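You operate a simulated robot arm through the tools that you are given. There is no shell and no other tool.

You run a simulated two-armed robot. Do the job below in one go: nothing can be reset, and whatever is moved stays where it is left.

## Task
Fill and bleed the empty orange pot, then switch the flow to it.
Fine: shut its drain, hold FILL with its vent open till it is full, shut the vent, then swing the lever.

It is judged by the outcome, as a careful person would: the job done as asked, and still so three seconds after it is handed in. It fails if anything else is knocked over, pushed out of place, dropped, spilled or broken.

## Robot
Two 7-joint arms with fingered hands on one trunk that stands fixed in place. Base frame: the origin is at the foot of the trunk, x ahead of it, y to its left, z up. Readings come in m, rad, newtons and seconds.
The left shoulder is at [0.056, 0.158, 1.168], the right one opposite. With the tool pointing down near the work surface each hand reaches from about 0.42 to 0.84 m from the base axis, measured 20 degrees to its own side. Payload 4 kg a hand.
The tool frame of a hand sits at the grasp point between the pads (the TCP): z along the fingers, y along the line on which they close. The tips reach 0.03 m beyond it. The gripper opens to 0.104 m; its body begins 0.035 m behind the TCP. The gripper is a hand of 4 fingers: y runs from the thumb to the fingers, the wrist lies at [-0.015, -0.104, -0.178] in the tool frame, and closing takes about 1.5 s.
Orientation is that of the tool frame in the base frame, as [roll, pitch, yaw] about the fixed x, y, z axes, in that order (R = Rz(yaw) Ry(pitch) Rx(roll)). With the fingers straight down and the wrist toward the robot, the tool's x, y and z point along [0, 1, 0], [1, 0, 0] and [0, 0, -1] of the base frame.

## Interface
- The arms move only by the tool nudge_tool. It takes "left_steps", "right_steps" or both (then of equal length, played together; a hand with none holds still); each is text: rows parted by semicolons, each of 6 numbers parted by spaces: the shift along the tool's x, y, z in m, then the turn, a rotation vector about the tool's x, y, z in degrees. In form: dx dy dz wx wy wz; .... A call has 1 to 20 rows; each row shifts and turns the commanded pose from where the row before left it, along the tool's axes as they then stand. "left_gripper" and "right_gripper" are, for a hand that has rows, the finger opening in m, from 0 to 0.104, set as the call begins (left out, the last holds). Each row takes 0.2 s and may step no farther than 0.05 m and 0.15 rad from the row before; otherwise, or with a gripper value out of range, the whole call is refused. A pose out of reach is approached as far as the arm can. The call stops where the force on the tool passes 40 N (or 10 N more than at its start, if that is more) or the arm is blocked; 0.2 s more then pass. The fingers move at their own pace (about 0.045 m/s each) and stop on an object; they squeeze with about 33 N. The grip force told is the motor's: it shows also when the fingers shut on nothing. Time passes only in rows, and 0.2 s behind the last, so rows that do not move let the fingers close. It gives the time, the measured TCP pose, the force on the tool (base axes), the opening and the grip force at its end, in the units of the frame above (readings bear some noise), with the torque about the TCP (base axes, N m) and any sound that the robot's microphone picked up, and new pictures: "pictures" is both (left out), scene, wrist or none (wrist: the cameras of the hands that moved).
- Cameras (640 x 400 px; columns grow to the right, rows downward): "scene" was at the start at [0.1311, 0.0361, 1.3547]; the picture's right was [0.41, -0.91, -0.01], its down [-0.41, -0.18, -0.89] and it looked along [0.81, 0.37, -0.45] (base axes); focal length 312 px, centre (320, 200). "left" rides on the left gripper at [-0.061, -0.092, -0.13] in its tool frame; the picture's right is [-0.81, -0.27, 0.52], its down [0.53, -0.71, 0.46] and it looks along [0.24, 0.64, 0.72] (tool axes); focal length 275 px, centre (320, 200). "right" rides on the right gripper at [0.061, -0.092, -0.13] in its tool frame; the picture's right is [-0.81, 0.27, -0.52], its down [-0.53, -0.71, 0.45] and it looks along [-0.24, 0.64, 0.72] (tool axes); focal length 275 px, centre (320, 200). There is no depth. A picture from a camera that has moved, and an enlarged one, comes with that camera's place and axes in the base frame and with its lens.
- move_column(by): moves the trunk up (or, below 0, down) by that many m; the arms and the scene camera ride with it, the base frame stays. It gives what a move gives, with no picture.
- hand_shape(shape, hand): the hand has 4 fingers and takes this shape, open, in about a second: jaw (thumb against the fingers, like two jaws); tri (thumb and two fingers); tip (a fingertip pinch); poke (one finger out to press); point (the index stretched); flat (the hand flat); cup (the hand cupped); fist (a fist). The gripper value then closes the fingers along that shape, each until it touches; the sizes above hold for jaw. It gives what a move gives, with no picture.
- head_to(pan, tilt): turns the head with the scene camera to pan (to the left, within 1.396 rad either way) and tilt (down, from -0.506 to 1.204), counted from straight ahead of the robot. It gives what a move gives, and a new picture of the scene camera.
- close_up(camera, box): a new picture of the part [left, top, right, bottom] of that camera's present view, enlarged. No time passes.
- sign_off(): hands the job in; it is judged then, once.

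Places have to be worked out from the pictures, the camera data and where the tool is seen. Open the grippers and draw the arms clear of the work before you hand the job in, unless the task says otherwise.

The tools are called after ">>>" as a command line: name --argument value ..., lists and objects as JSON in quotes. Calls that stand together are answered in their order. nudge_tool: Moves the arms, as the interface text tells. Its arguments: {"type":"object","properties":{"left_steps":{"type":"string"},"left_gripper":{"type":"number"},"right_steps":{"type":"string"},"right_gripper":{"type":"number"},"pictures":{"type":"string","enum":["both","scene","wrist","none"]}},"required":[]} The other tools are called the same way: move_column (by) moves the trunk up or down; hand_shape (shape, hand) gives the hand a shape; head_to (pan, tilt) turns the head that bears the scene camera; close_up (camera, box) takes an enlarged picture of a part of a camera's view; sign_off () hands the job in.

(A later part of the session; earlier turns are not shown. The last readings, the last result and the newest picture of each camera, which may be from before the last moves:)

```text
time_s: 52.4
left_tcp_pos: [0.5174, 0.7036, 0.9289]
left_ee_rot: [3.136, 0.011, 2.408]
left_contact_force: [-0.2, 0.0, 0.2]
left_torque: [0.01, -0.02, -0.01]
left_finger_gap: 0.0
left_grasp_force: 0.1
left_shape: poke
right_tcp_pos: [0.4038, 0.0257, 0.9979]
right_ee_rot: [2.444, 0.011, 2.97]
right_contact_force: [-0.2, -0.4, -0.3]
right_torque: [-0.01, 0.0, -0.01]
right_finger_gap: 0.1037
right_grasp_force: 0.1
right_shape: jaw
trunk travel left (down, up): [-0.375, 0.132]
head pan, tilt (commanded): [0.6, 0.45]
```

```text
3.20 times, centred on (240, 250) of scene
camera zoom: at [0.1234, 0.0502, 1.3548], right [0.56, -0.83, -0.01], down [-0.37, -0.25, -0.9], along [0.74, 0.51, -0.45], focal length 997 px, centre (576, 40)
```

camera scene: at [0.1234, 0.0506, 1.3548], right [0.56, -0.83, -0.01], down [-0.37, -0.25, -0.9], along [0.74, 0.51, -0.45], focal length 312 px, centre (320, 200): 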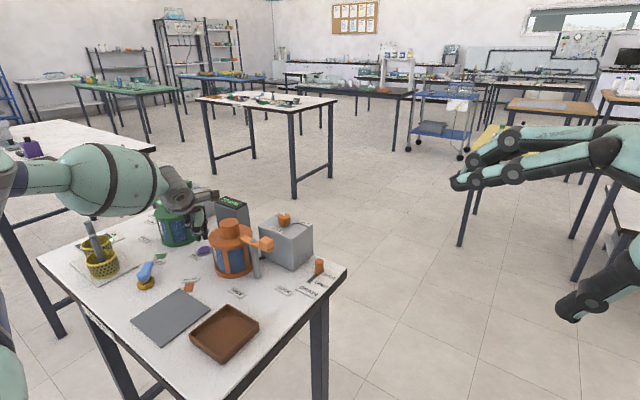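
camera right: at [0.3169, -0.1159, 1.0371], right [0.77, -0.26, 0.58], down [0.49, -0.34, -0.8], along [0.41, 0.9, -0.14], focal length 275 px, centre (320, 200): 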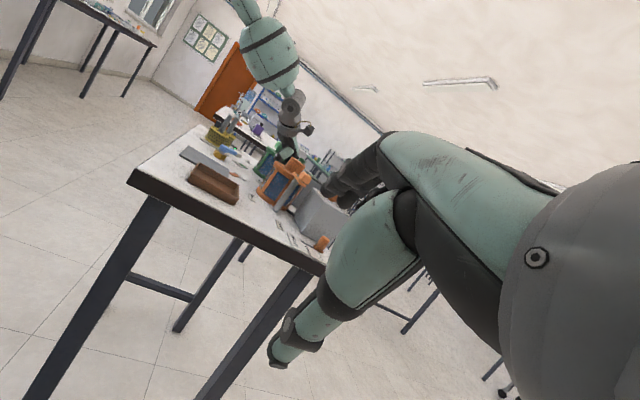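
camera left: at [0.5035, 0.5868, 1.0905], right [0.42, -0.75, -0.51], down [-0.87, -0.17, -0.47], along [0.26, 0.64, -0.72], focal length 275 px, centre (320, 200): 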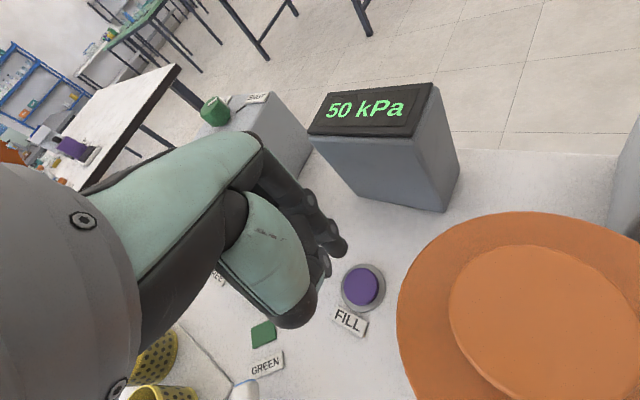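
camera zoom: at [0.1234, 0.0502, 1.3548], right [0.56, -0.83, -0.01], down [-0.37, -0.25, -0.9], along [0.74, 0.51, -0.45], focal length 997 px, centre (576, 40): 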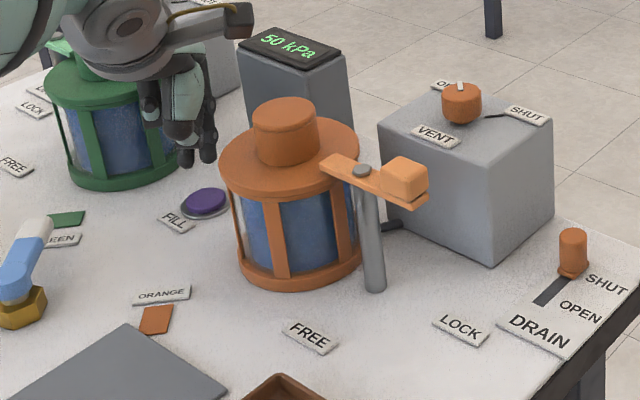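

No click this time: the hand had crept up 3 mm, so the button was not pressed and the gap is unchanged. I repeat with a slightly deeper stroke.

>>> nudge_tool --left_steps "0 0 0.023 0 0 0; 0 0 0.009 0 0 0; 0 0 -0.02 0 0 0; 0 0 -0.01 0 0 0" --pictures "none"

>>> close_up --camera "right" --box '[275, 162, 297, 184]'

>>> close_up --camera "scene" --box '[140, 190, 340, 310]'

```text
time_s: 53.4
left_tcp_pos: [0.5165, 0.7035, 0.9276]
left_ee_rot: [3.133, 0.011, 2.409]
left_contact_force: [-0.9, -0.6, 0.3]
left_torque: [-0.01, -0.01, -0.03]
left_finger_gap: 0.0
left_grasp_force: 0.1
left_shape: poke
right_tcp_pos: [0.405, 0.0262, 0.9985]
right_ee_rot: [2.443, 0.014, 2.965]
right_contact_force: [0.2, 0.3, 0.4]
right_torque: [-0.02, 0.03, 0.0]
right_finger_gap: 0.1038
right_grasp_force: 0.0
right_shape: jaw
trunk travel left (down, up): [-0.375, 0.132]
head pan, tilt (commanded): [0.6, 0.45]
heard: click
```

```text
16.00 times, centred on (286, 173) of right
camera zoom: at [0.3164, -0.1152, 1.0379], right [0.77, -0.26, 0.58], down [0.49, -0.34, -0.8], along [0.41, 0.9, -0.14], focal length 4404 px, centre (864, 632)
```

zoom: 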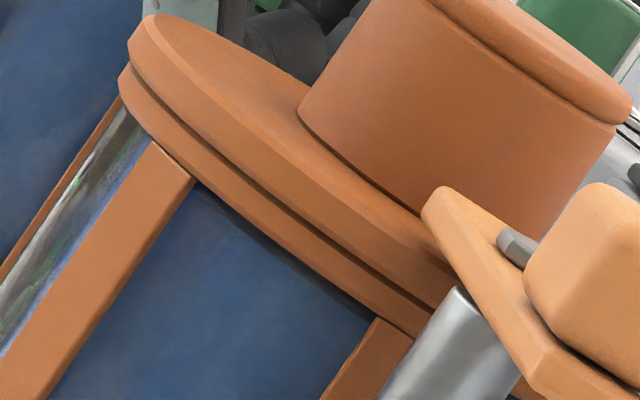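

```text
3.20 times, centred on (240, 250) of scene
camera zoom: at [0.1233, 0.0502, 1.3548], right [0.56, -0.83, -0.01], down [-0.37, -0.25, -0.9], along [0.74, 0.51, -0.45], focal length 997 px, centre (576, 40)
```

zoom: 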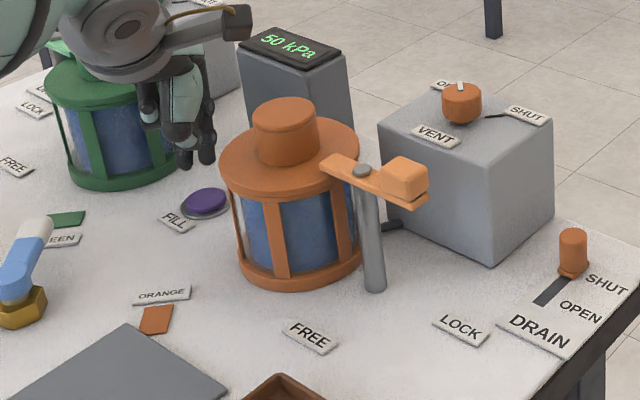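

The gap is nearly gone. I compare the top edges of both pots at the highest zoom.

>>> close_up --camera "right" --box '[278, 168, 290, 180]'

>>> close_up --camera "right" --box '[264, 150, 276, 162]'

```text
16.00 times, centred on (284, 174) of right
camera zoom: at [0.3164, -0.1152, 1.0379], right [0.77, -0.26, 0.58], down [0.49, -0.34, -0.8], along [0.41, 0.9, -0.14], focal length 4404 px, centre (896, 616)
```

zoom: 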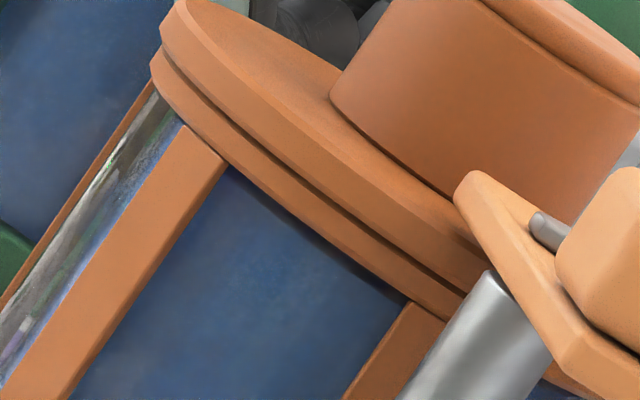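

```text
16.00 times, centred on (270, 156) of right
camera zoom: at [0.3164, -0.1152, 1.0379], right [0.77, -0.26, 0.58], down [0.49, -0.34, -0.8], along [0.41, 0.9, -0.14], focal length 4404 px, centre (1120, 904)
```

zoom: 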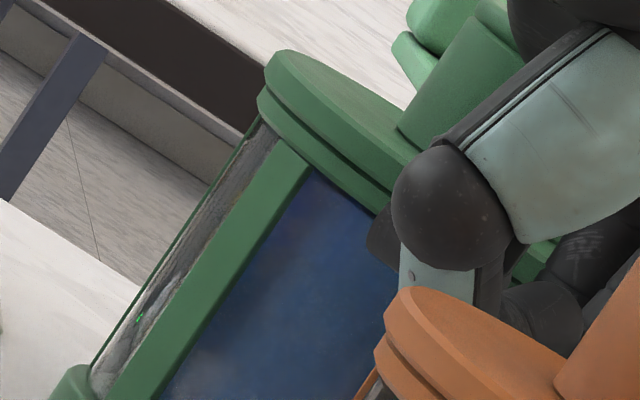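

Only a hairline, under 1 mm, remains against the green pot's full level. One last very short tap at the threshold stroke should close it.

>>> nudge_tool --left_steps "0 0 0.021 0 0 0; 0 0 0.008 0 0 0; 0 0 -0.02 0 0 0; 0 0 -0.01 0 0 0" --pictures "none"

>>> close_up --camera "right" --box '[278, 168, 290, 180]'

>>> close_up --camera "scene" --box '[140, 190, 340, 310]'

```text
time_s: 54.4
left_tcp_pos: [0.515, 0.7057, 0.9271]
left_ee_rot: [3.136, 0.012, 2.409]
left_contact_force: [0.1, 0.3, -0.2]
left_torque: [0.02, 0.0, 0.03]
left_finger_gap: 0.0002
left_grasp_force: 0.1
left_shape: poke
right_tcp_pos: [0.4048, 0.027, 0.9976]
right_ee_rot: [2.444, 0.013, 2.967]
right_contact_force: [0.5, 0.2, 0.1]
right_torque: [0.02, -0.01, -0.01]
right_finger_gap: 0.1041
right_grasp_force: 0.0
right_shape: jaw
trunk travel left (down, up): [-0.375, 0.132]
head pan, tilt (commanded): [0.6, 0.45]
```

```text
16.00 times, centred on (284, 174) of right
camera zoom: at [0.3165, -0.1152, 1.0379], right [0.77, -0.26, 0.58], down [0.49, -0.34, -0.8], along [0.41, 0.9, -0.14], focal length 4404 px, centre (896, 616)
```

zoom: 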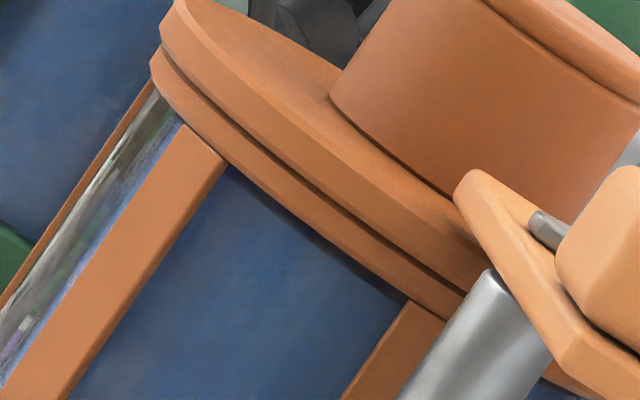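

```text
3.20 times, centred on (240, 250) of scene
camera zoom: at [0.1235, 0.0503, 1.3548], right [0.56, -0.83, -0.01], down [-0.37, -0.25, -0.9], along [0.74, 0.51, -0.45], focal length 997 px, centre (576, 40)
```

zoom: 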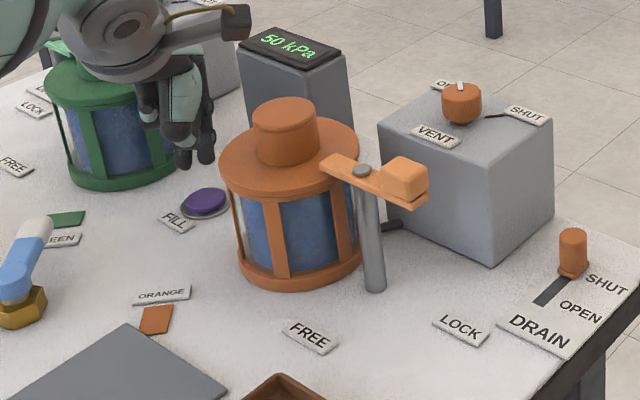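

No click, so the button was not reached, and a hairline may still be there. I repeat the tap with the 2 mm deeper stroke that worked before.

>>> nudge_tool --left_steps "0 0 0.022 0 0 0; 0 0 0.0085 0 0 0; 0 0 -0.02 0 0 0; 0 0 -0.01 0 0 0" --pictures "none"

>>> close_up --camera "right" --box '[278, 168, 290, 180]'

>>> close_up --camera "scene" --box '[140, 190, 340, 310]'

```text
time_s: 55.4
left_tcp_pos: [0.5167, 0.7043, 0.9272]
left_ee_rot: [3.135, 0.01, 2.409]
left_contact_force: [-0.1, -0.5, -1.1]
left_torque: [0.01, -0.04, 0.02]
left_finger_gap: 0.0
left_grasp_force: 0.2
left_shape: poke
right_tcp_pos: [0.4048, 0.0251, 0.9977]
right_ee_rot: [2.442, 0.014, 2.967]
right_contact_force: [0.5, 0.1, -1.0]
right_torque: [-0.02, 0.01, -0.01]
right_finger_gap: 0.1039
right_grasp_force: 0.1
right_shape: jaw
trunk travel left (down, up): [-0.375, 0.132]
head pan, tilt (commanded): [0.6, 0.45]
heard: click
```

```text
16.00 times, centred on (284, 174) of right
camera zoom: at [0.3164, -0.1152, 1.0379], right [0.77, -0.26, 0.58], down [0.49, -0.34, -0.8], along [0.41, 0.9, -0.14], focal length 4404 px, centre (896, 616)
```

zoom: 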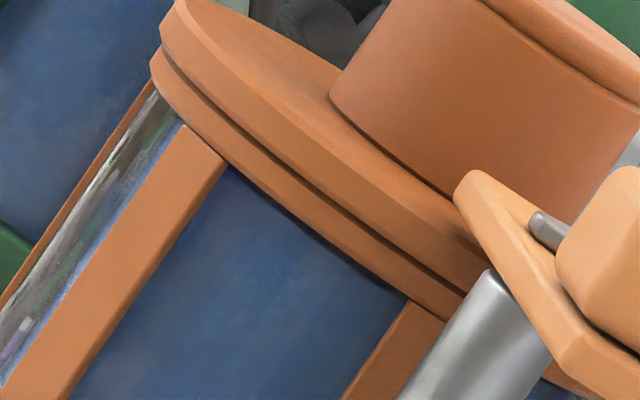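

```text
3.20 times, centred on (240, 250) of scene
camera zoom: at [0.1234, 0.0502, 1.3548], right [0.56, -0.83, -0.01], down [-0.37, -0.25, -0.9], along [0.74, 0.51, -0.45], focal length 997 px, centre (576, 40)
```

zoom: 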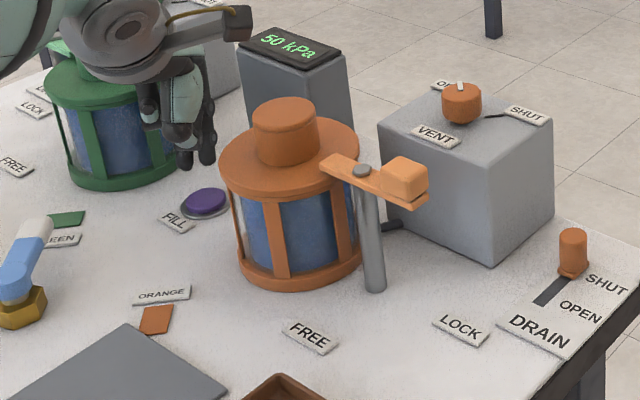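

The gap is gone: the orange pot is full up to its lid like the green one, and nothing has spilled. Next I lift the left hand straight up and move over the vent knob again to shut it.

>>> nudge_tool --left_steps "0 0 -0.045 0 0 0; 0 0 -0.045 0 0 0; 0 0 -0.045 0 0 0; 0 0 -0.045 0 0 0; 0 0 -0.045 0 0 0; -0.043 -0.0158 0 0 0 0; -0.043 -0.0158 0 0 0 0; -0.043 -0.0158 0 0 0 0; -0.043 -0.0158 0 0 0 0; -0.043 -0.0158 0 0 0 0; 0 0 0 0 0 -7; 0 0 0 0 0 -7; 0 0 0 0 0 -7; 0 0 0 0 0 -7; 0 0 0 0 0 0" --pictures "scene"

>>> hand_shape --hand "left" --shape "jaw"

```text
time_s: 58.6
left_tcp_pos: [0.6187, 0.5002, 1.1542]
left_ee_rot: [-3.141, 0.012, 2.9]
left_contact_force: [0.0, -0.3, -0.1]
left_torque: [-0.02, 0.01, -0.03]
left_finger_gap: 0.0
left_grasp_force: 0.1
left_shape: poke
right_tcp_pos: [0.4042, 0.0272, 0.9988]
right_ee_rot: [2.444, 0.012, 2.966]
right_contact_force: [0.1, 0.6, 0.6]
right_torque: [0.03, -0.02, 0.01]
right_finger_gap: 0.1038
right_grasp_force: 0.1
right_shape: jaw
trunk travel left (down, up): [-0.375, 0.132]
head pan, tilt (commanded): [0.6, 0.45]
camera scene: at [0.1234, 0.0502, 1.3548], right [0.56, -0.83, -0.01], down [-0.37, -0.25, -0.9], along [0.74, 0.51, -0.45], focal length 312 px, centre (320, 200)
```

scene: 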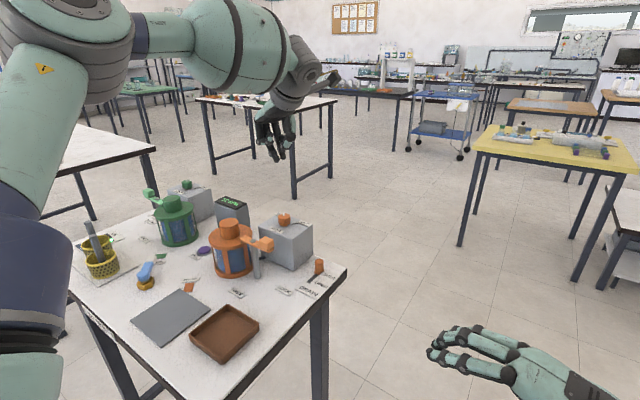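

```text
time_s: 59.5
left_tcp_pos: [0.6175, 0.5001, 1.1547]
left_ee_rot: [3.139, 0.013, 2.899]
left_contact_force: [0.3, -0.2, 0.4]
left_torque: [0.02, 0.01, 0.04]
left_finger_gap: 0.1036
left_grasp_force: 0.0
left_shape: jaw
right_tcp_pos: [0.4044, 0.0264, 0.9977]
right_ee_rot: [2.443, 0.013, 2.966]
right_contact_force: [-0.4, 0.0, 1.4]
right_torque: [0.0, 0.04, 0.0]
right_finger_gap: 0.104
right_grasp_force: 0.1
right_shape: jaw
trunk travel left (down, up): [-0.375, 0.132]
head pan, tilt (commanded): [0.6, 0.45]
```

I shift 6 mm onto the knob's axis, set the opening to 0.07 and come down to just above the knob to check the alignment.

>>> nudge_tool --left_steps "-0.0053 0.0024 0 0 0 0; 0 0 0.04 0 0 0; 0 0 0.04 0 0 0; 0 0 0.035 0 0 0; 0 0 0 0 0 0; 0 0 0 0 0 0" --left_gripper 0.07 --pictures "none"

>>> close_up --camera "left" --box '[220, 150, 460, 330]'

>>> close_up --camera "scene" --box '[230, 160, 330, 260]'

```text
time_s: 60.9
left_tcp_pos: [0.6279, 0.5035, 1.039]
left_ee_rot: [3.14, 0.014, 2.897]
left_contact_force: [0.8, -0.6, 0.4]
left_torque: [0.0, 0.0, 0.0]
left_finger_gap: 0.0704
left_grasp_force: 0.0
left_shape: jaw
right_tcp_pos: [0.404, 0.0251, 0.9978]
right_ee_rot: [2.445, 0.014, 2.966]
right_contact_force: [-0.8, -0.1, 1.1]
right_torque: [-0.04, 0.01, -0.02]
right_finger_gap: 0.1039
right_grasp_force: 0.1
right_shape: jaw
trunk travel left (down, up): [-0.375, 0.132]
head pan, tilt (commanded): [0.6, 0.45]
```

```text
2.22 times, centred on (340, 240) of left
camera zoom: at [0.6642, 0.4007, 1.1696], right [0.73, -0.46, -0.51], down [-0.68, -0.56, -0.46], along [-0.07, 0.68, -0.73], focal length 612 px, centre (276, 111)
```

zoom: 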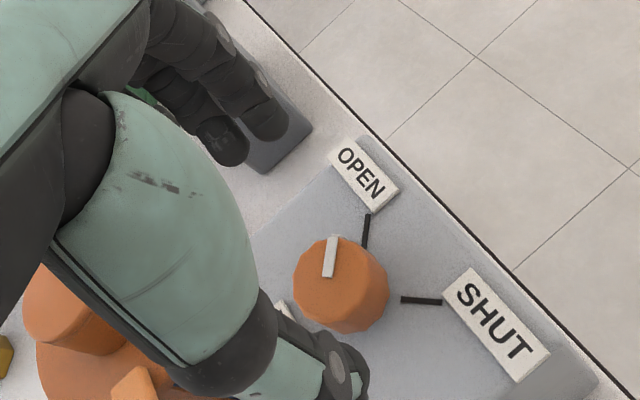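

```text
4.00 times, centred on (280, 210) of scene
camera zoom: at [0.1236, 0.0501, 1.3548], right [0.56, -0.83, -0.01], down [-0.37, -0.25, -0.9], along [0.74, 0.51, -0.45], focal length 1246 px, centre (480, 160)
```

zoom: 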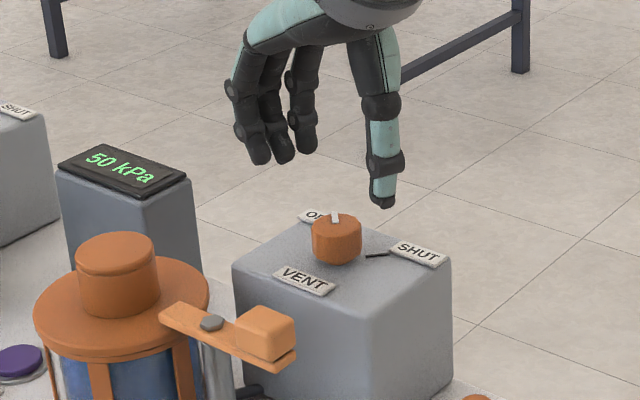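

The hand sits about 5 mm off the axis after the descent; I correct that, go down around the knob, and close.

>>> nudge_tool --left_steps "0.005 -0.0037 0 0 0 0; 0 0 0.025 0 0 0; 0 0 0.02 0 0 0; 0 0 0 0 0 0" --pictures "none"

>>> close_up --camera "scene" --box '[230, 160, 330, 260]'

>>> close_up --camera "left" --box '[220, 150, 460, 330]'

```text
time_s: 61.9
left_tcp_pos: [0.6203, 0.4986, 0.9938]
left_ee_rot: [3.138, 0.013, 2.897]
left_contact_force: [1.1, 0.8, 0.4]
left_torque: [-0.01, 0.0, 0.02]
left_finger_gap: 0.0701
left_grasp_force: 0.0
left_shape: jaw
right_tcp_pos: [0.4041, 0.025, 0.9981]
right_ee_rot: [2.444, 0.012, 2.969]
right_contact_force: [-0.6, -0.2, 0.8]
right_torque: [0.07, -0.02, -0.04]
right_finger_gap: 0.1039
right_grasp_force: 0.1
right_shape: jaw
trunk travel left (down, up): [-0.375, 0.132]
head pan, tilt (commanded): [0.6, 0.45]
```

```text
4.00 times, centred on (280, 210) of scene
camera zoom: at [0.1229, 0.0499, 1.3549], right [0.56, -0.83, -0.01], down [-0.37, -0.25, -0.9], along [0.74, 0.51, -0.44], focal length 1246 px, centre (480, 160)
```

zoom: 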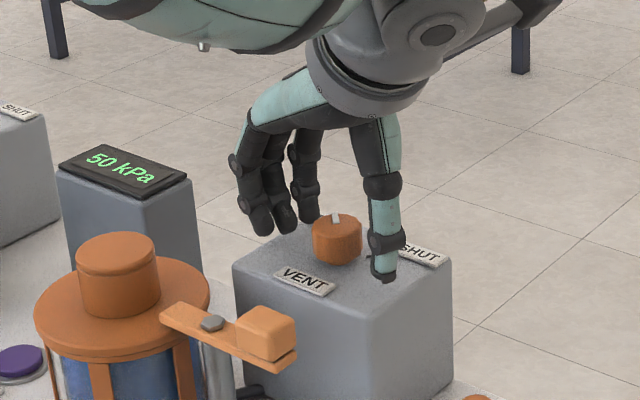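

```text
2.22 times, centred on (340, 240) of left
camera zoom: at [0.6568, 0.3968, 1.1241], right [0.73, -0.46, -0.51], down [-0.68, -0.56, -0.46], along [-0.07, 0.68, -0.73], focal length 612 px, centre (276, 111)
```

zoom: 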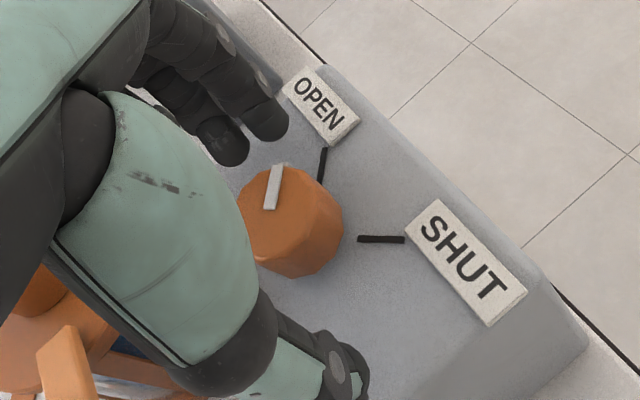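

The pads flank the knob; a 4 mm shift centres it, and I close the grip.

>>> nudge_tool --left_steps "-0.002 0.003 0 0 0 0; 0 0 0 0 0 0; 0 0 0 0 0 0; 0 0 0 0 0 0; 0 0 0 0 0 0; 0 0 0 0 0 0" --left_gripper 0.01 --pictures "none"

>>> close_up --camera "left" --box '[220, 150, 460, 330]'

```text
time_s: 63.3
left_tcp_pos: [0.624, 0.5008, 0.9941]
left_ee_rot: [3.138, 0.012, 2.897]
left_contact_force: [-1.0, -4.4, -2.5]
left_torque: [-0.01, 0.01, 0.03]
left_finger_gap: 0.0222
left_grasp_force: 33.0
left_shape: jaw
right_tcp_pos: [0.4053, 0.0253, 0.9988]
right_ee_rot: [2.446, 0.014, 2.965]
right_contact_force: [0.1, 0.0, 0.4]
right_torque: [0.02, -0.01, -0.04]
right_finger_gap: 0.104
right_grasp_force: 0.0
right_shape: jaw
trunk travel left (down, up): [-0.375, 0.132]
head pan, tilt (commanded): [0.6, 0.45]
```

```text
2.22 times, centred on (340, 240) of left
camera zoom: at [0.6603, 0.3985, 1.1241], right [0.73, -0.46, -0.51], down [-0.68, -0.56, -0.46], along [-0.07, 0.68, -0.73], focal length 612 px, centre (276, 111)
```

zoom: 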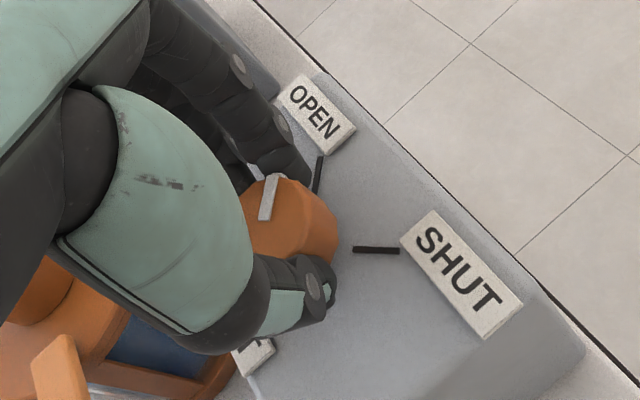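

Knob held. I turn it clockwise (from above) by 88° in all, towards SHUT, watching the forces.

>>> nudge_tool --left_steps "0 0 0 0 0 8; 0 0 0 0 0 8; 0 0 0 0 0 8; 0 0 0 0 0 8; 0 0 0 0 0 8; 0 0 0 0 0 8; 0 0 0 0 0 8; 0 0 0 0 0 8; 0 0 0 0 0 8; 0 0 0 0 0 8; 0 0 0 0 0 8; 0 0 0 0 0 0" --pictures "none"

>>> close_up --camera "left" --box '[220, 150, 420, 380]'

>>> close_up --camera "scene" --box '[240, 180, 330, 250]'

```text
time_s: 65.9
left_tcp_pos: [0.6227, 0.5017, 0.9944]
left_ee_rot: [3.128, -0.003, 1.361]
left_contact_force: [-12.4, -2.2, -2.7]
left_torque: [-0.03, 0.36, 0.01]
left_finger_gap: 0.0212
left_grasp_force: 32.6
left_shape: jaw
right_tcp_pos: [0.4035, 0.0261, 0.9991]
right_ee_rot: [2.444, 0.014, 2.968]
right_contact_force: [0.0, -0.1, -0.2]
right_torque: [0.02, -0.02, 0.02]
right_finger_gap: 0.1038
right_grasp_force: 0.0
right_shape: jaw
trunk travel left (down, up): [-0.375, 0.132]
head pan, tilt (commanded): [0.6, 0.45]
```

```text
1.74 times, centred on (320, 265) of left
camera zoom: at [0.5189, 0.4635, 1.1224], right [-0.43, -0.74, -0.52], down [-0.58, 0.67, -0.46], along [0.69, 0.1, -0.72], focal length 479 px, centre (320, 87)
```

zoom: 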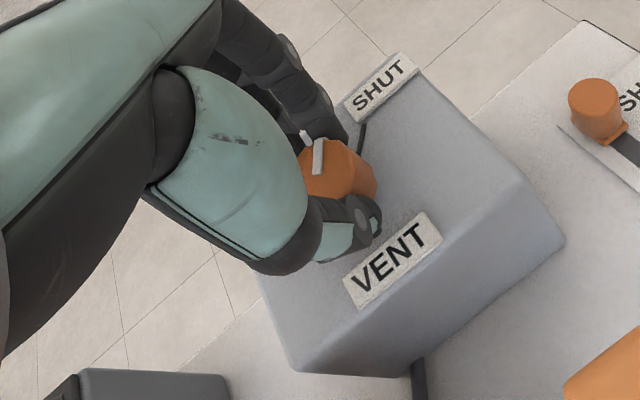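

```text
5.71 times, centred on (285, 215) of scene
camera zoom: at [0.1217, 0.0501, 1.355], right [0.56, -0.83, -0.01], down [-0.37, -0.25, -0.9], along [0.74, 0.51, -0.44], focal length 1780 px, centre (520, 114)
```

zoom: 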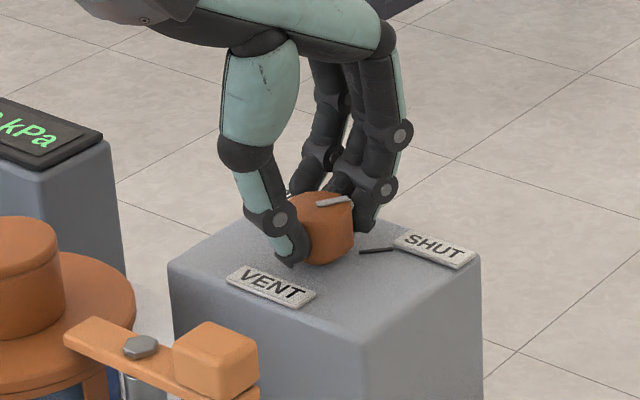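

The pointer lies nearly along the SHUT mark; I turn the last 5° to bring it fully home.

>>> nudge_tool --left_steps "0 0 0 0 0 5; 0 0 0 0 0 0" --pictures "none"

>>> close_up --camera "left" --box '[270, 180, 390, 300]'

>>> close_up --camera "scene" --box '[250, 195, 320, 245]'

```text
time_s: 66.5
left_tcp_pos: [0.6228, 0.5024, 0.9947]
left_ee_rot: [3.127, -0.003, 1.275]
left_contact_force: [-11.4, 0.0, -0.6]
left_torque: [0.03, 0.35, 0.03]
left_finger_gap: 0.0214
left_grasp_force: 33.0
left_shape: jaw
right_tcp_pos: [0.4038, 0.0257, 0.9994]
right_ee_rot: [2.443, 0.014, 2.968]
right_contact_force: [-1.0, 0.2, 0.7]
right_torque: [0.01, -0.02, 0.02]
right_finger_gap: 0.1037
right_grasp_force: 0.1
right_shape: jaw
trunk travel left (down, up): [-0.375, 0.132]
head pan, tilt (commanded): [0.6, 0.45]
```

```text
3.33 times, centred on (330, 240) of left
camera zoom: at [0.5157, 0.4723, 1.1222], right [-0.49, -0.69, -0.52], down [-0.52, 0.72, -0.46], along [0.7, 0.04, -0.71], focal length 918 px, centre (287, 67)
```

zoom: 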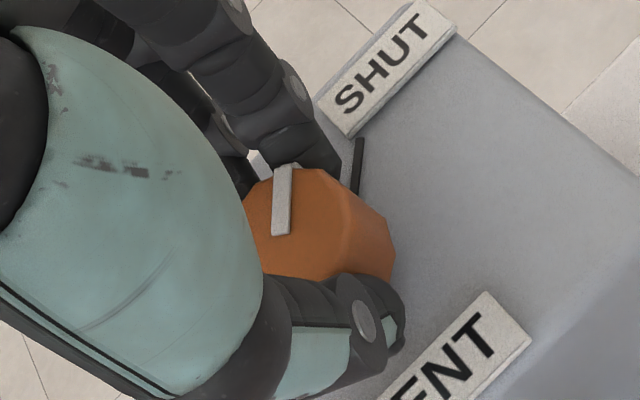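

```text
8.00 times, centred on (285, 220) of scene
camera zoom: at [0.1212, 0.0501, 1.3551], right [0.56, -0.83, -0.01], down [-0.37, -0.25, -0.9], along [0.74, 0.51, -0.44], focal length 2493 px, centre (600, 40)
```

zoom: 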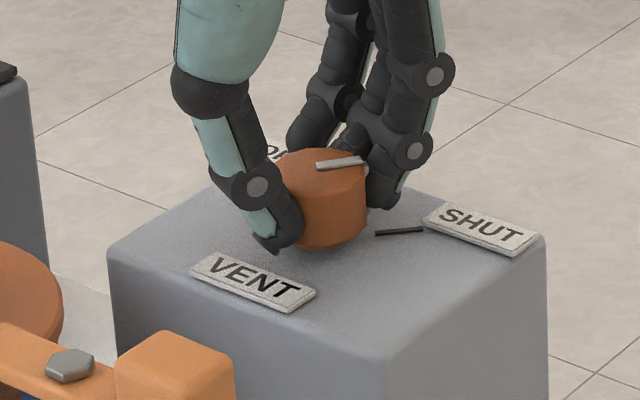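

The pointer is parallel with the SHUT mark (turned back 93°). I open the fingers and lift straight up, then check all.

>>> nudge_tool --left_steps "0 0 0 0 0 0; 0 0 0 0 0 0; 0 0 0 0 0 0; 0 0 0 0 0 0; 0 0 -0.03 0 0 0; 0 0 -0.04 0 0 0; 0 0 -0.04 0 0 0; 0 0 -0.04 0 0 0; 0 0 0 0 0 0" --left_gripper 0.07

>>> close_up --camera "left" --box '[300, 200, 480, 330]'

>>> close_up --camera "scene" --box '[250, 195, 320, 245]'

>>> close_up --camera "scene" --box '[180, 200, 350, 300]'

>>> close_up --camera "right" --box '[245, 145, 325, 215]'

```text
time_s: 68.5
left_tcp_pos: [0.6235, 0.5031, 1.1444]
left_ee_rot: [3.131, -0.003, 1.275]
left_contact_force: [-0.9, 0.5, 0.0]
left_torque: [0.02, -0.01, -0.01]
left_finger_gap: 0.0697
left_grasp_force: 0.0
left_shape: jaw
right_tcp_pos: [0.4047, 0.0265, 0.9988]
right_ee_rot: [2.443, 0.012, 2.967]
right_contact_force: [0.2, -0.4, 0.4]
right_torque: [0.01, -0.01, -0.01]
right_finger_gap: 0.1037
right_grasp_force: 0.1
right_shape: jaw
trunk travel left (down, up): [-0.375, 0.132]
head pan, tilt (commanded): [0.6, 0.45]
camera scene: at [0.1236, 0.0507, 1.3548], right [0.56, -0.83, -0.01], down [-0.37, -0.25, -0.9], along [0.74, 0.51, -0.45], focal length 312 px, centre (320, 200)
camera left: at [0.5162, 0.4723, 1.2734], right [-0.49, -0.69, -0.52], down [-0.52, 0.72, -0.46], along [0.7, 0.04, -0.72], focal length 275 px, centre (320, 200)
```

scene: 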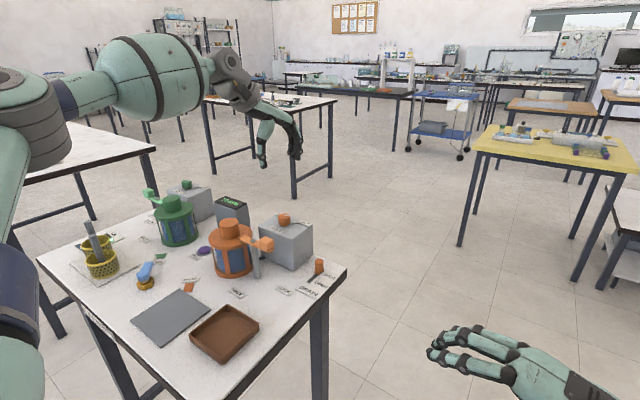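
left: 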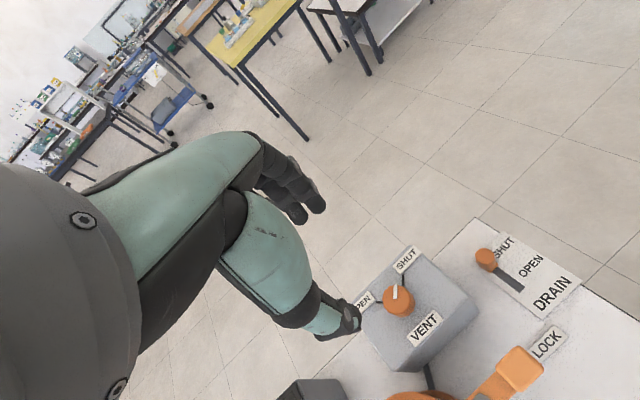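

```text
3.08 times, centred on (390, 265) of left
camera zoom: at [0.5162, 0.4723, 1.2734], right [-0.49, -0.69, -0.52], down [-0.52, 0.72, -0.46], along [0.7, 0.04, -0.72], focal length 847 px, centre (105, 0)
```

zoom: 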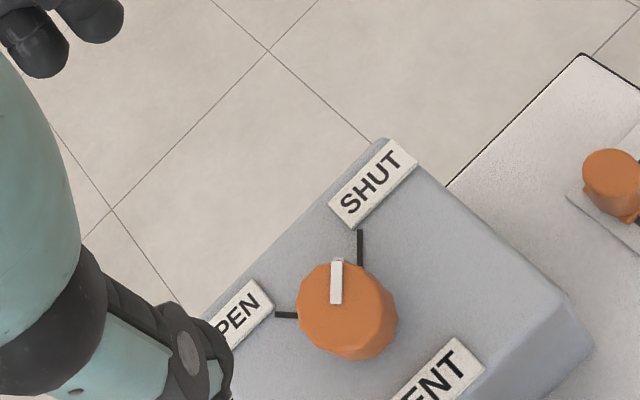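

```text
8.00 times, centred on (285, 220) of scene
camera zoom: at [0.1236, 0.0507, 1.3548], right [0.56, -0.83, -0.01], down [-0.37, -0.25, -0.9], along [0.74, 0.51, -0.45], focal length 2493 px, centre (600, 40)
```

zoom: 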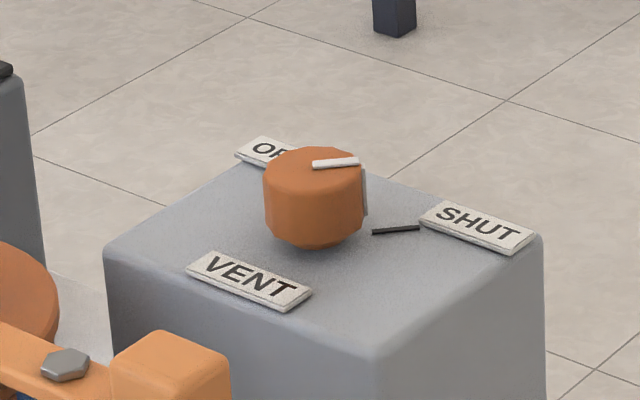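

```text
3.76 times, centred on (265, 250) of scene
camera zoom: at [0.1236, 0.0507, 1.3548], right [0.56, -0.83, -0.01], down [-0.37, -0.25, -0.9], along [0.74, 0.51, -0.45], focal length 1173 px, centre (527, 12)
```

zoom: 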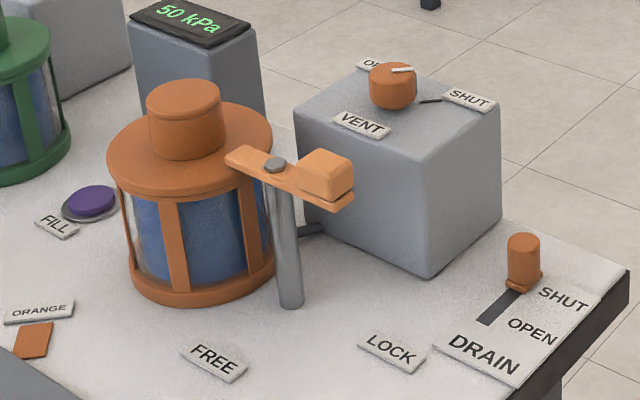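

```text
5.71 times, centred on (285, 180) of right
camera zoom: at [0.3165, -0.1149, 1.0379], right [0.77, -0.26, 0.58], down [0.49, -0.34, -0.8], along [0.41, 0.9, -0.14], focal length 1573 px, centre (520, 314)
```

zoom: 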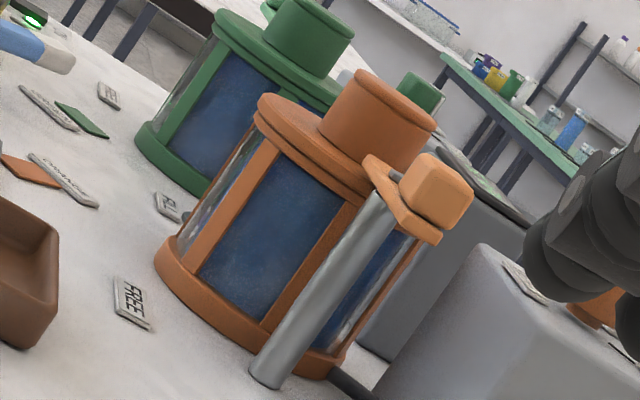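

The vent is back on SHUT, the drain is shut and the pot is full. Now the blue change-over lever: I zoom in on it from both cameras.

>>> close_up --camera "scene" --box '[110, 240, 220, 310]'

>>> close_up --camera "right" --box '[195, 120, 275, 180]'

>>> close_up --camera "scene" --box '[60, 210, 220, 330]'

```text
5.71 times, centred on (165, 275) of scene
camera zoom: at [0.1236, 0.0507, 1.3548], right [0.56, -0.83, -0.01], down [-0.37, -0.25, -0.9], along [0.74, 0.51, -0.45], focal length 1780 px, centre (1206, -229)
```

zoom: 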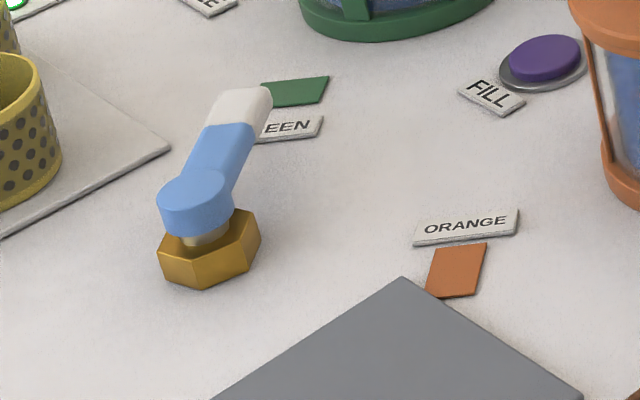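

```text
6.67 times, centred on (235, 150) of right
camera zoom: at [0.3165, -0.1149, 1.0379], right [0.77, -0.26, 0.58], down [0.49, -0.34, -0.8], along [0.41, 0.9, -0.14], focal length 1835 px, centre (887, 533)
```

zoom: 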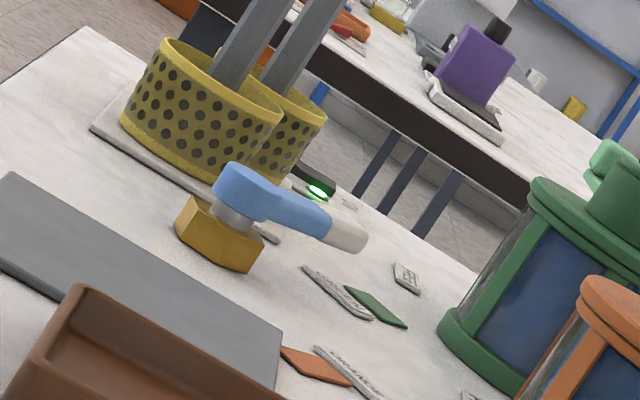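

```text
3.33 times, centred on (140, 270) of scene
camera zoom: at [0.1236, 0.0507, 1.3548], right [0.56, -0.83, -0.01], down [-0.37, -0.25, -0.9], along [0.74, 0.51, -0.45], focal length 1039 px, centre (920, -33)
```

zoom: 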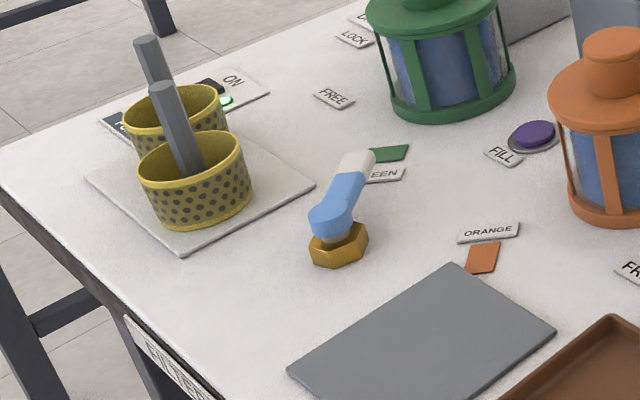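

The lever pivots at about (0.351, 0.676), its white tip at (0.405, 0.734), z about 0.89, pointing at GREEN; ORANGE lies at -47°, so it must swing about 94° clockwise. I check where the basket rods stand, as they are near the hand's path.

>>> close_up --camera "right" --box '[185, 90, 285, 170]'

>>> close_up --camera "scene" --box '[60, 210, 160, 300]'

```text
5.00 times, centred on (235, 130) of right
camera zoom: at [0.3165, -0.1149, 1.0379], right [0.77, -0.26, 0.58], down [0.49, -0.34, -0.8], along [0.41, 0.9, -0.14], focal length 1376 px, centre (745, 550)
```

zoom: 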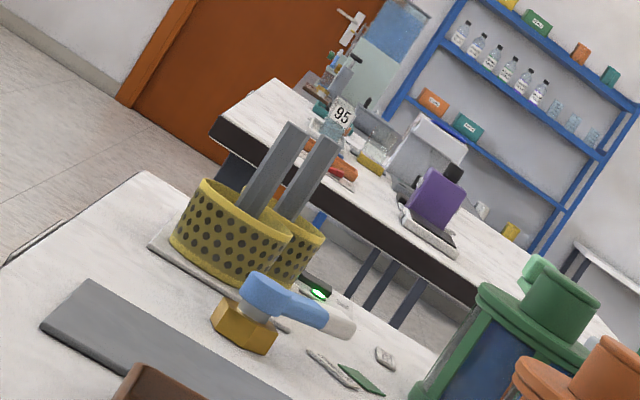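

```text
4.44 times, centred on (110, 255) of scene
camera zoom: at [0.1236, 0.0507, 1.3548], right [0.56, -0.83, -0.01], down [-0.37, -0.25, -0.9], along [0.74, 0.51, -0.45], focal length 1385 px, centre (1253, -44)
```

zoom: 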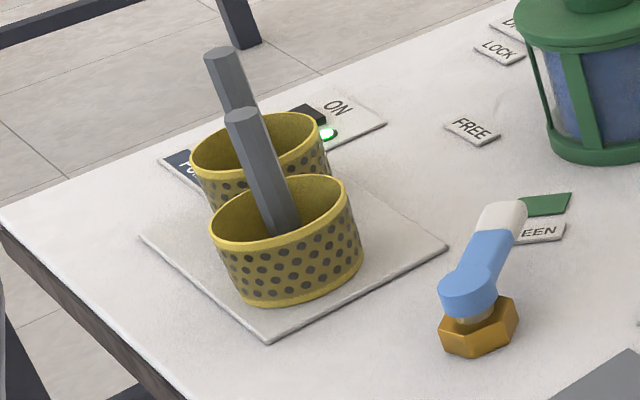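

The near rod's top is at about (0.321, 0.794, 0.97), so the hand must stay off it: I will use yaw 150° with the hand leaned 25° so the palm swings away. First I shape to poke, turn at height, and travel over to above the lever.

>>> hand_shape --hand "left" --shape "poke"

>>> nudge_tool --left_steps "0 0 -0.04 0 0 0; 0 0 0 0 0 -7.7; 0 0 0 0 0 -7.7; 0 0 0 0 0 -7.7; 0 0 0 0 0 -7.7; 0 0 0 0 0 -7.7; 0 0 0 0 0 -7.7; 0 0 0 0 0 -7.7; 0 0 0 0 0 -7.7; 0 0 0 0 0 -7.7; 0 0 0 0 0 -7.7; 0.0416 0.0094 0 0 0 0; 0.0416 0.0094 0 0 0 0; 0.0416 0.0094 0 0 0 0; 0.0416 0.0094 0 0 0 0; 0.0416 0.0094 0 0 0 0; 0.0416 0.0094 0 0 0 0; 0.0416 0.0094 0 0 0 0; 0.0416 0.0094 0 0 0 0; 0 0 0 0 0 0"

```text
time_s: 69.4
left_tcp_pos: [0.6226, 0.5019, 1.1455]
left_ee_rot: [3.129, -0.005, 1.274]
left_contact_force: [-0.1, 0.3, 1.2]
left_torque: [0.05, 0.01, -0.01]
left_finger_gap: 0.0001
left_grasp_force: 0.0
left_shape: poke
right_tcp_pos: [0.4045, 0.0262, 0.9981]
right_ee_rot: [2.443, 0.014, 2.964]
right_contact_force: [-0.2, 0.6, 1.0]
right_torque: [0.02, -0.02, 0.01]
right_finger_gap: 0.1038
right_grasp_force: 0.0
right_shape: jaw
trunk travel left (down, up): [-0.375, 0.132]
head pan, tilt (commanded): [0.6, 0.45]
```

```text
time_s: 73.6
left_tcp_pos: [0.3697, 0.7316, 1.1832]
left_ee_rot: [3.137, 0.01, 2.619]
left_contact_force: [-0.5, -0.4, -0.7]
left_torque: [-0.02, -0.01, 0.03]
left_finger_gap: 0.0002
left_grasp_force: 0.1
left_shape: poke
right_tcp_pos: [0.4052, 0.0262, 0.9983]
right_ee_rot: [2.443, 0.014, 2.966]
right_contact_force: [0.0, 0.0, 0.0]
right_torque: [0.0, 0.0, -0.01]
right_finger_gap: 0.104
right_grasp_force: 0.1
right_shape: jaw
trunk travel left (down, up): [-0.375, 0.132]
head pan, tilt (commanded): [0.6, 0.45]
camera scene: at [0.1227, 0.0495, 1.3549], right [0.56, -0.83, -0.01], down [-0.37, -0.25, -0.9], along [0.74, 0.51, -0.44], focal length 312 px, centre (320, 200)
camera left: at [0.3774, 0.6234, 1.3135], right [0.57, -0.64, -0.51], down [-0.81, -0.35, -0.46], along [0.12, 0.68, -0.72], focal length 275 px, centre (320, 200)
```

scene: 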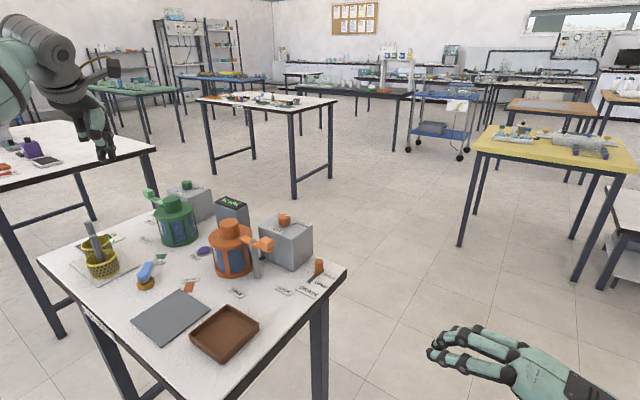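
left: 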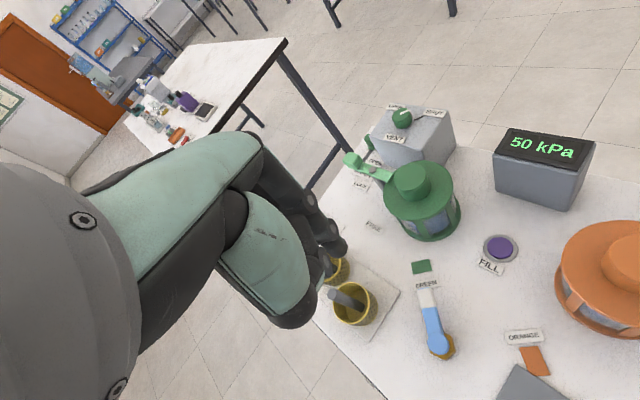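

A clear top view of the lever. I zoom in to fix the lever, tags and baskets from here.

>>> close_up --camera "left" --box '[310, 240, 570, 400]'

>>> close_up --camera "left" --box '[390, 250, 490, 370]'

```text
2.46 times, centred on (440, 320) of left
camera zoom: at [0.3774, 0.6234, 1.3135], right [0.57, -0.64, -0.51], down [-0.81, -0.35, -0.46], along [0.12, 0.68, -0.72], focal length 678 px, centre (25, -95)
```

zoom: 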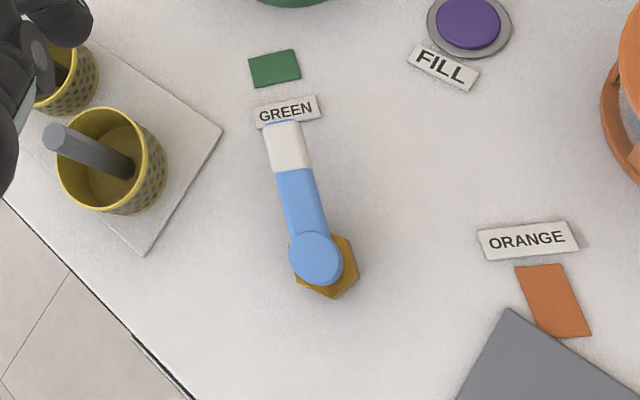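

```text
3.33 times, centred on (440, 310) of left
camera zoom: at [0.3774, 0.6234, 1.3135], right [0.57, -0.64, -0.51], down [-0.81, -0.35, -0.46], along [0.12, 0.68, -0.72], focal length 918 px, centre (-80, -167)
```

zoom: 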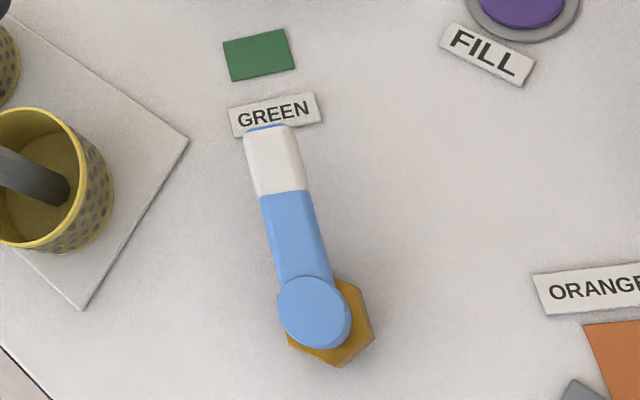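

All three cameras now agree: lever pivot at (0.356, 0.7025), top z 0.891, arm 0.0725 m long at 44°; rod top at (0.3285, 0.82, 0.97). I shift to the lever's far side, lean the hand 25°, and come down part way.

>>> nudge_tool --left_steps "0.0007 0.027 0 0 0 0; 0 0 0 0 8.33 0; 0 0 0 0 8.33 0; 0 0 0 0 8.33 0; -0.019 0 0.0408 0 0 0; -0.019 0 0.0408 0 0 0; -0.019 0 0.0408 0 0 0; -0.019 0 0.0408 0 0 0; 0 0 0 0 0 0"

>>> close_up --camera "left" --box '[260, 180, 560, 400]'

>>> close_up --camera "scene" --box '[60, 180, 220, 310]'

>>> close_up --camera "right" --box '[185, 90, 305, 180]'

```text
time_s: 75.6
left_tcp_pos: [0.3962, 0.7572, 0.9995]
left_ee_rot: [3.134, -0.427, 2.623]
left_contact_force: [-0.4, -0.5, -0.1]
left_torque: [-0.02, 0.0, 0.0]
left_finger_gap: 0.0
left_grasp_force: 0.0
left_shape: poke
right_tcp_pos: [0.4055, 0.0242, 0.9979]
right_ee_rot: [2.441, 0.014, 2.964]
right_contact_force: [-0.5, 0.7, 0.4]
right_torque: [-0.01, 0.03, -0.02]
right_finger_gap: 0.104
right_grasp_force: 0.1
right_shape: jaw
trunk travel left (down, up): [-0.375, 0.132]
head pan, tilt (commanded): [0.6, 0.45]
camera scene: at [0.1232, 0.0494, 1.3549], right [0.56, -0.83, -0.01], down [-0.37, -0.25, -0.9], along [0.74, 0.51, -0.44], focal length 312 px, centre (320, 200)
camera left: at [0.4469, 0.6247, 1.0916], right [0.32, -0.5, -0.81], down [-0.94, -0.28, -0.2], along [-0.13, 0.82, -0.56], focal length 275 px, centre (320, 200)
```

scene: 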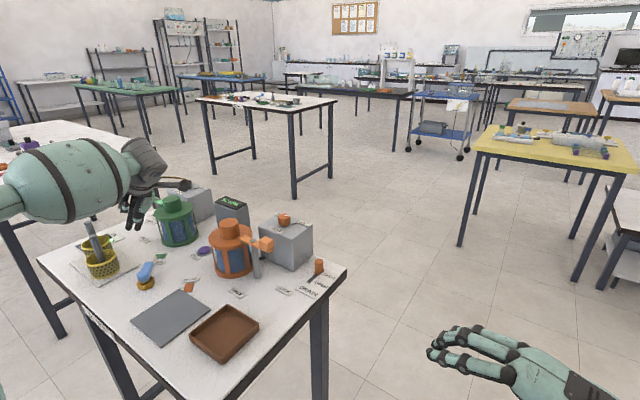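
left: 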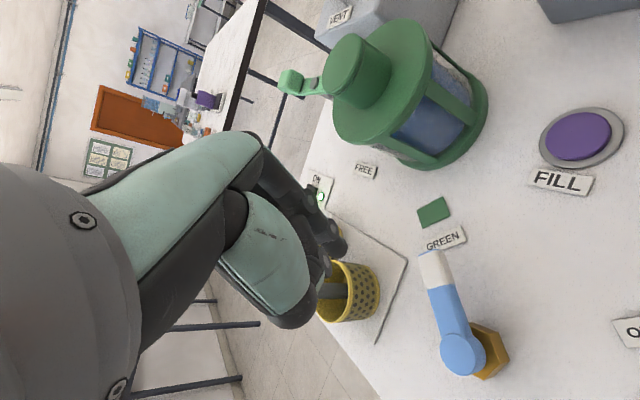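

```text
1.82 times, centred on (410, 290) of left
camera zoom: at [0.4469, 0.6247, 1.0916], right [0.32, -0.5, -0.81], down [-0.94, -0.28, -0.2], along [-0.13, 0.82, -0.56], focal length 500 px, centre (156, 36)
```

zoom: 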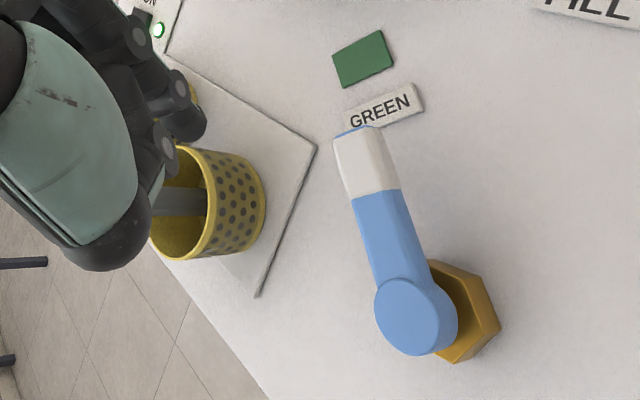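

```text
3.08 times, centred on (140, 245) of scene
camera zoom: at [0.1232, 0.0494, 1.3549], right [0.56, -0.83, -0.01], down [-0.37, -0.25, -0.9], along [0.74, 0.51, -0.44], focal length 959 px, centre (874, 62)
```

zoom: 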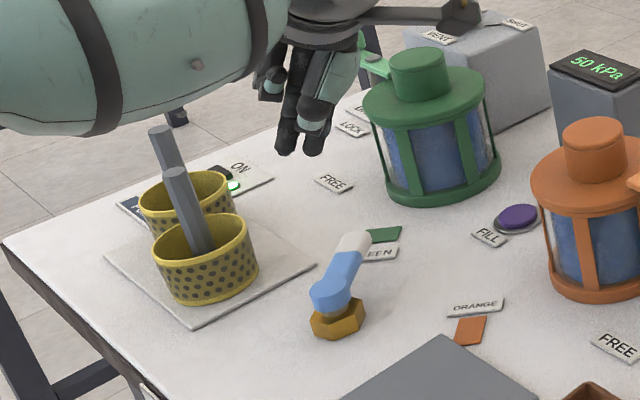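

```text
4.44 times, centred on (245, 135) of right
camera zoom: at [0.3163, -0.1157, 1.0379], right [0.77, -0.26, 0.58], down [0.49, -0.34, -0.8], along [0.41, 0.9, -0.14], focal length 1224 px, centre (653, 489)
```

zoom: 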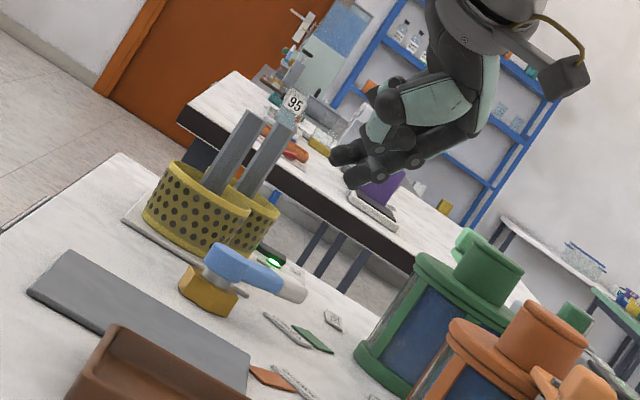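

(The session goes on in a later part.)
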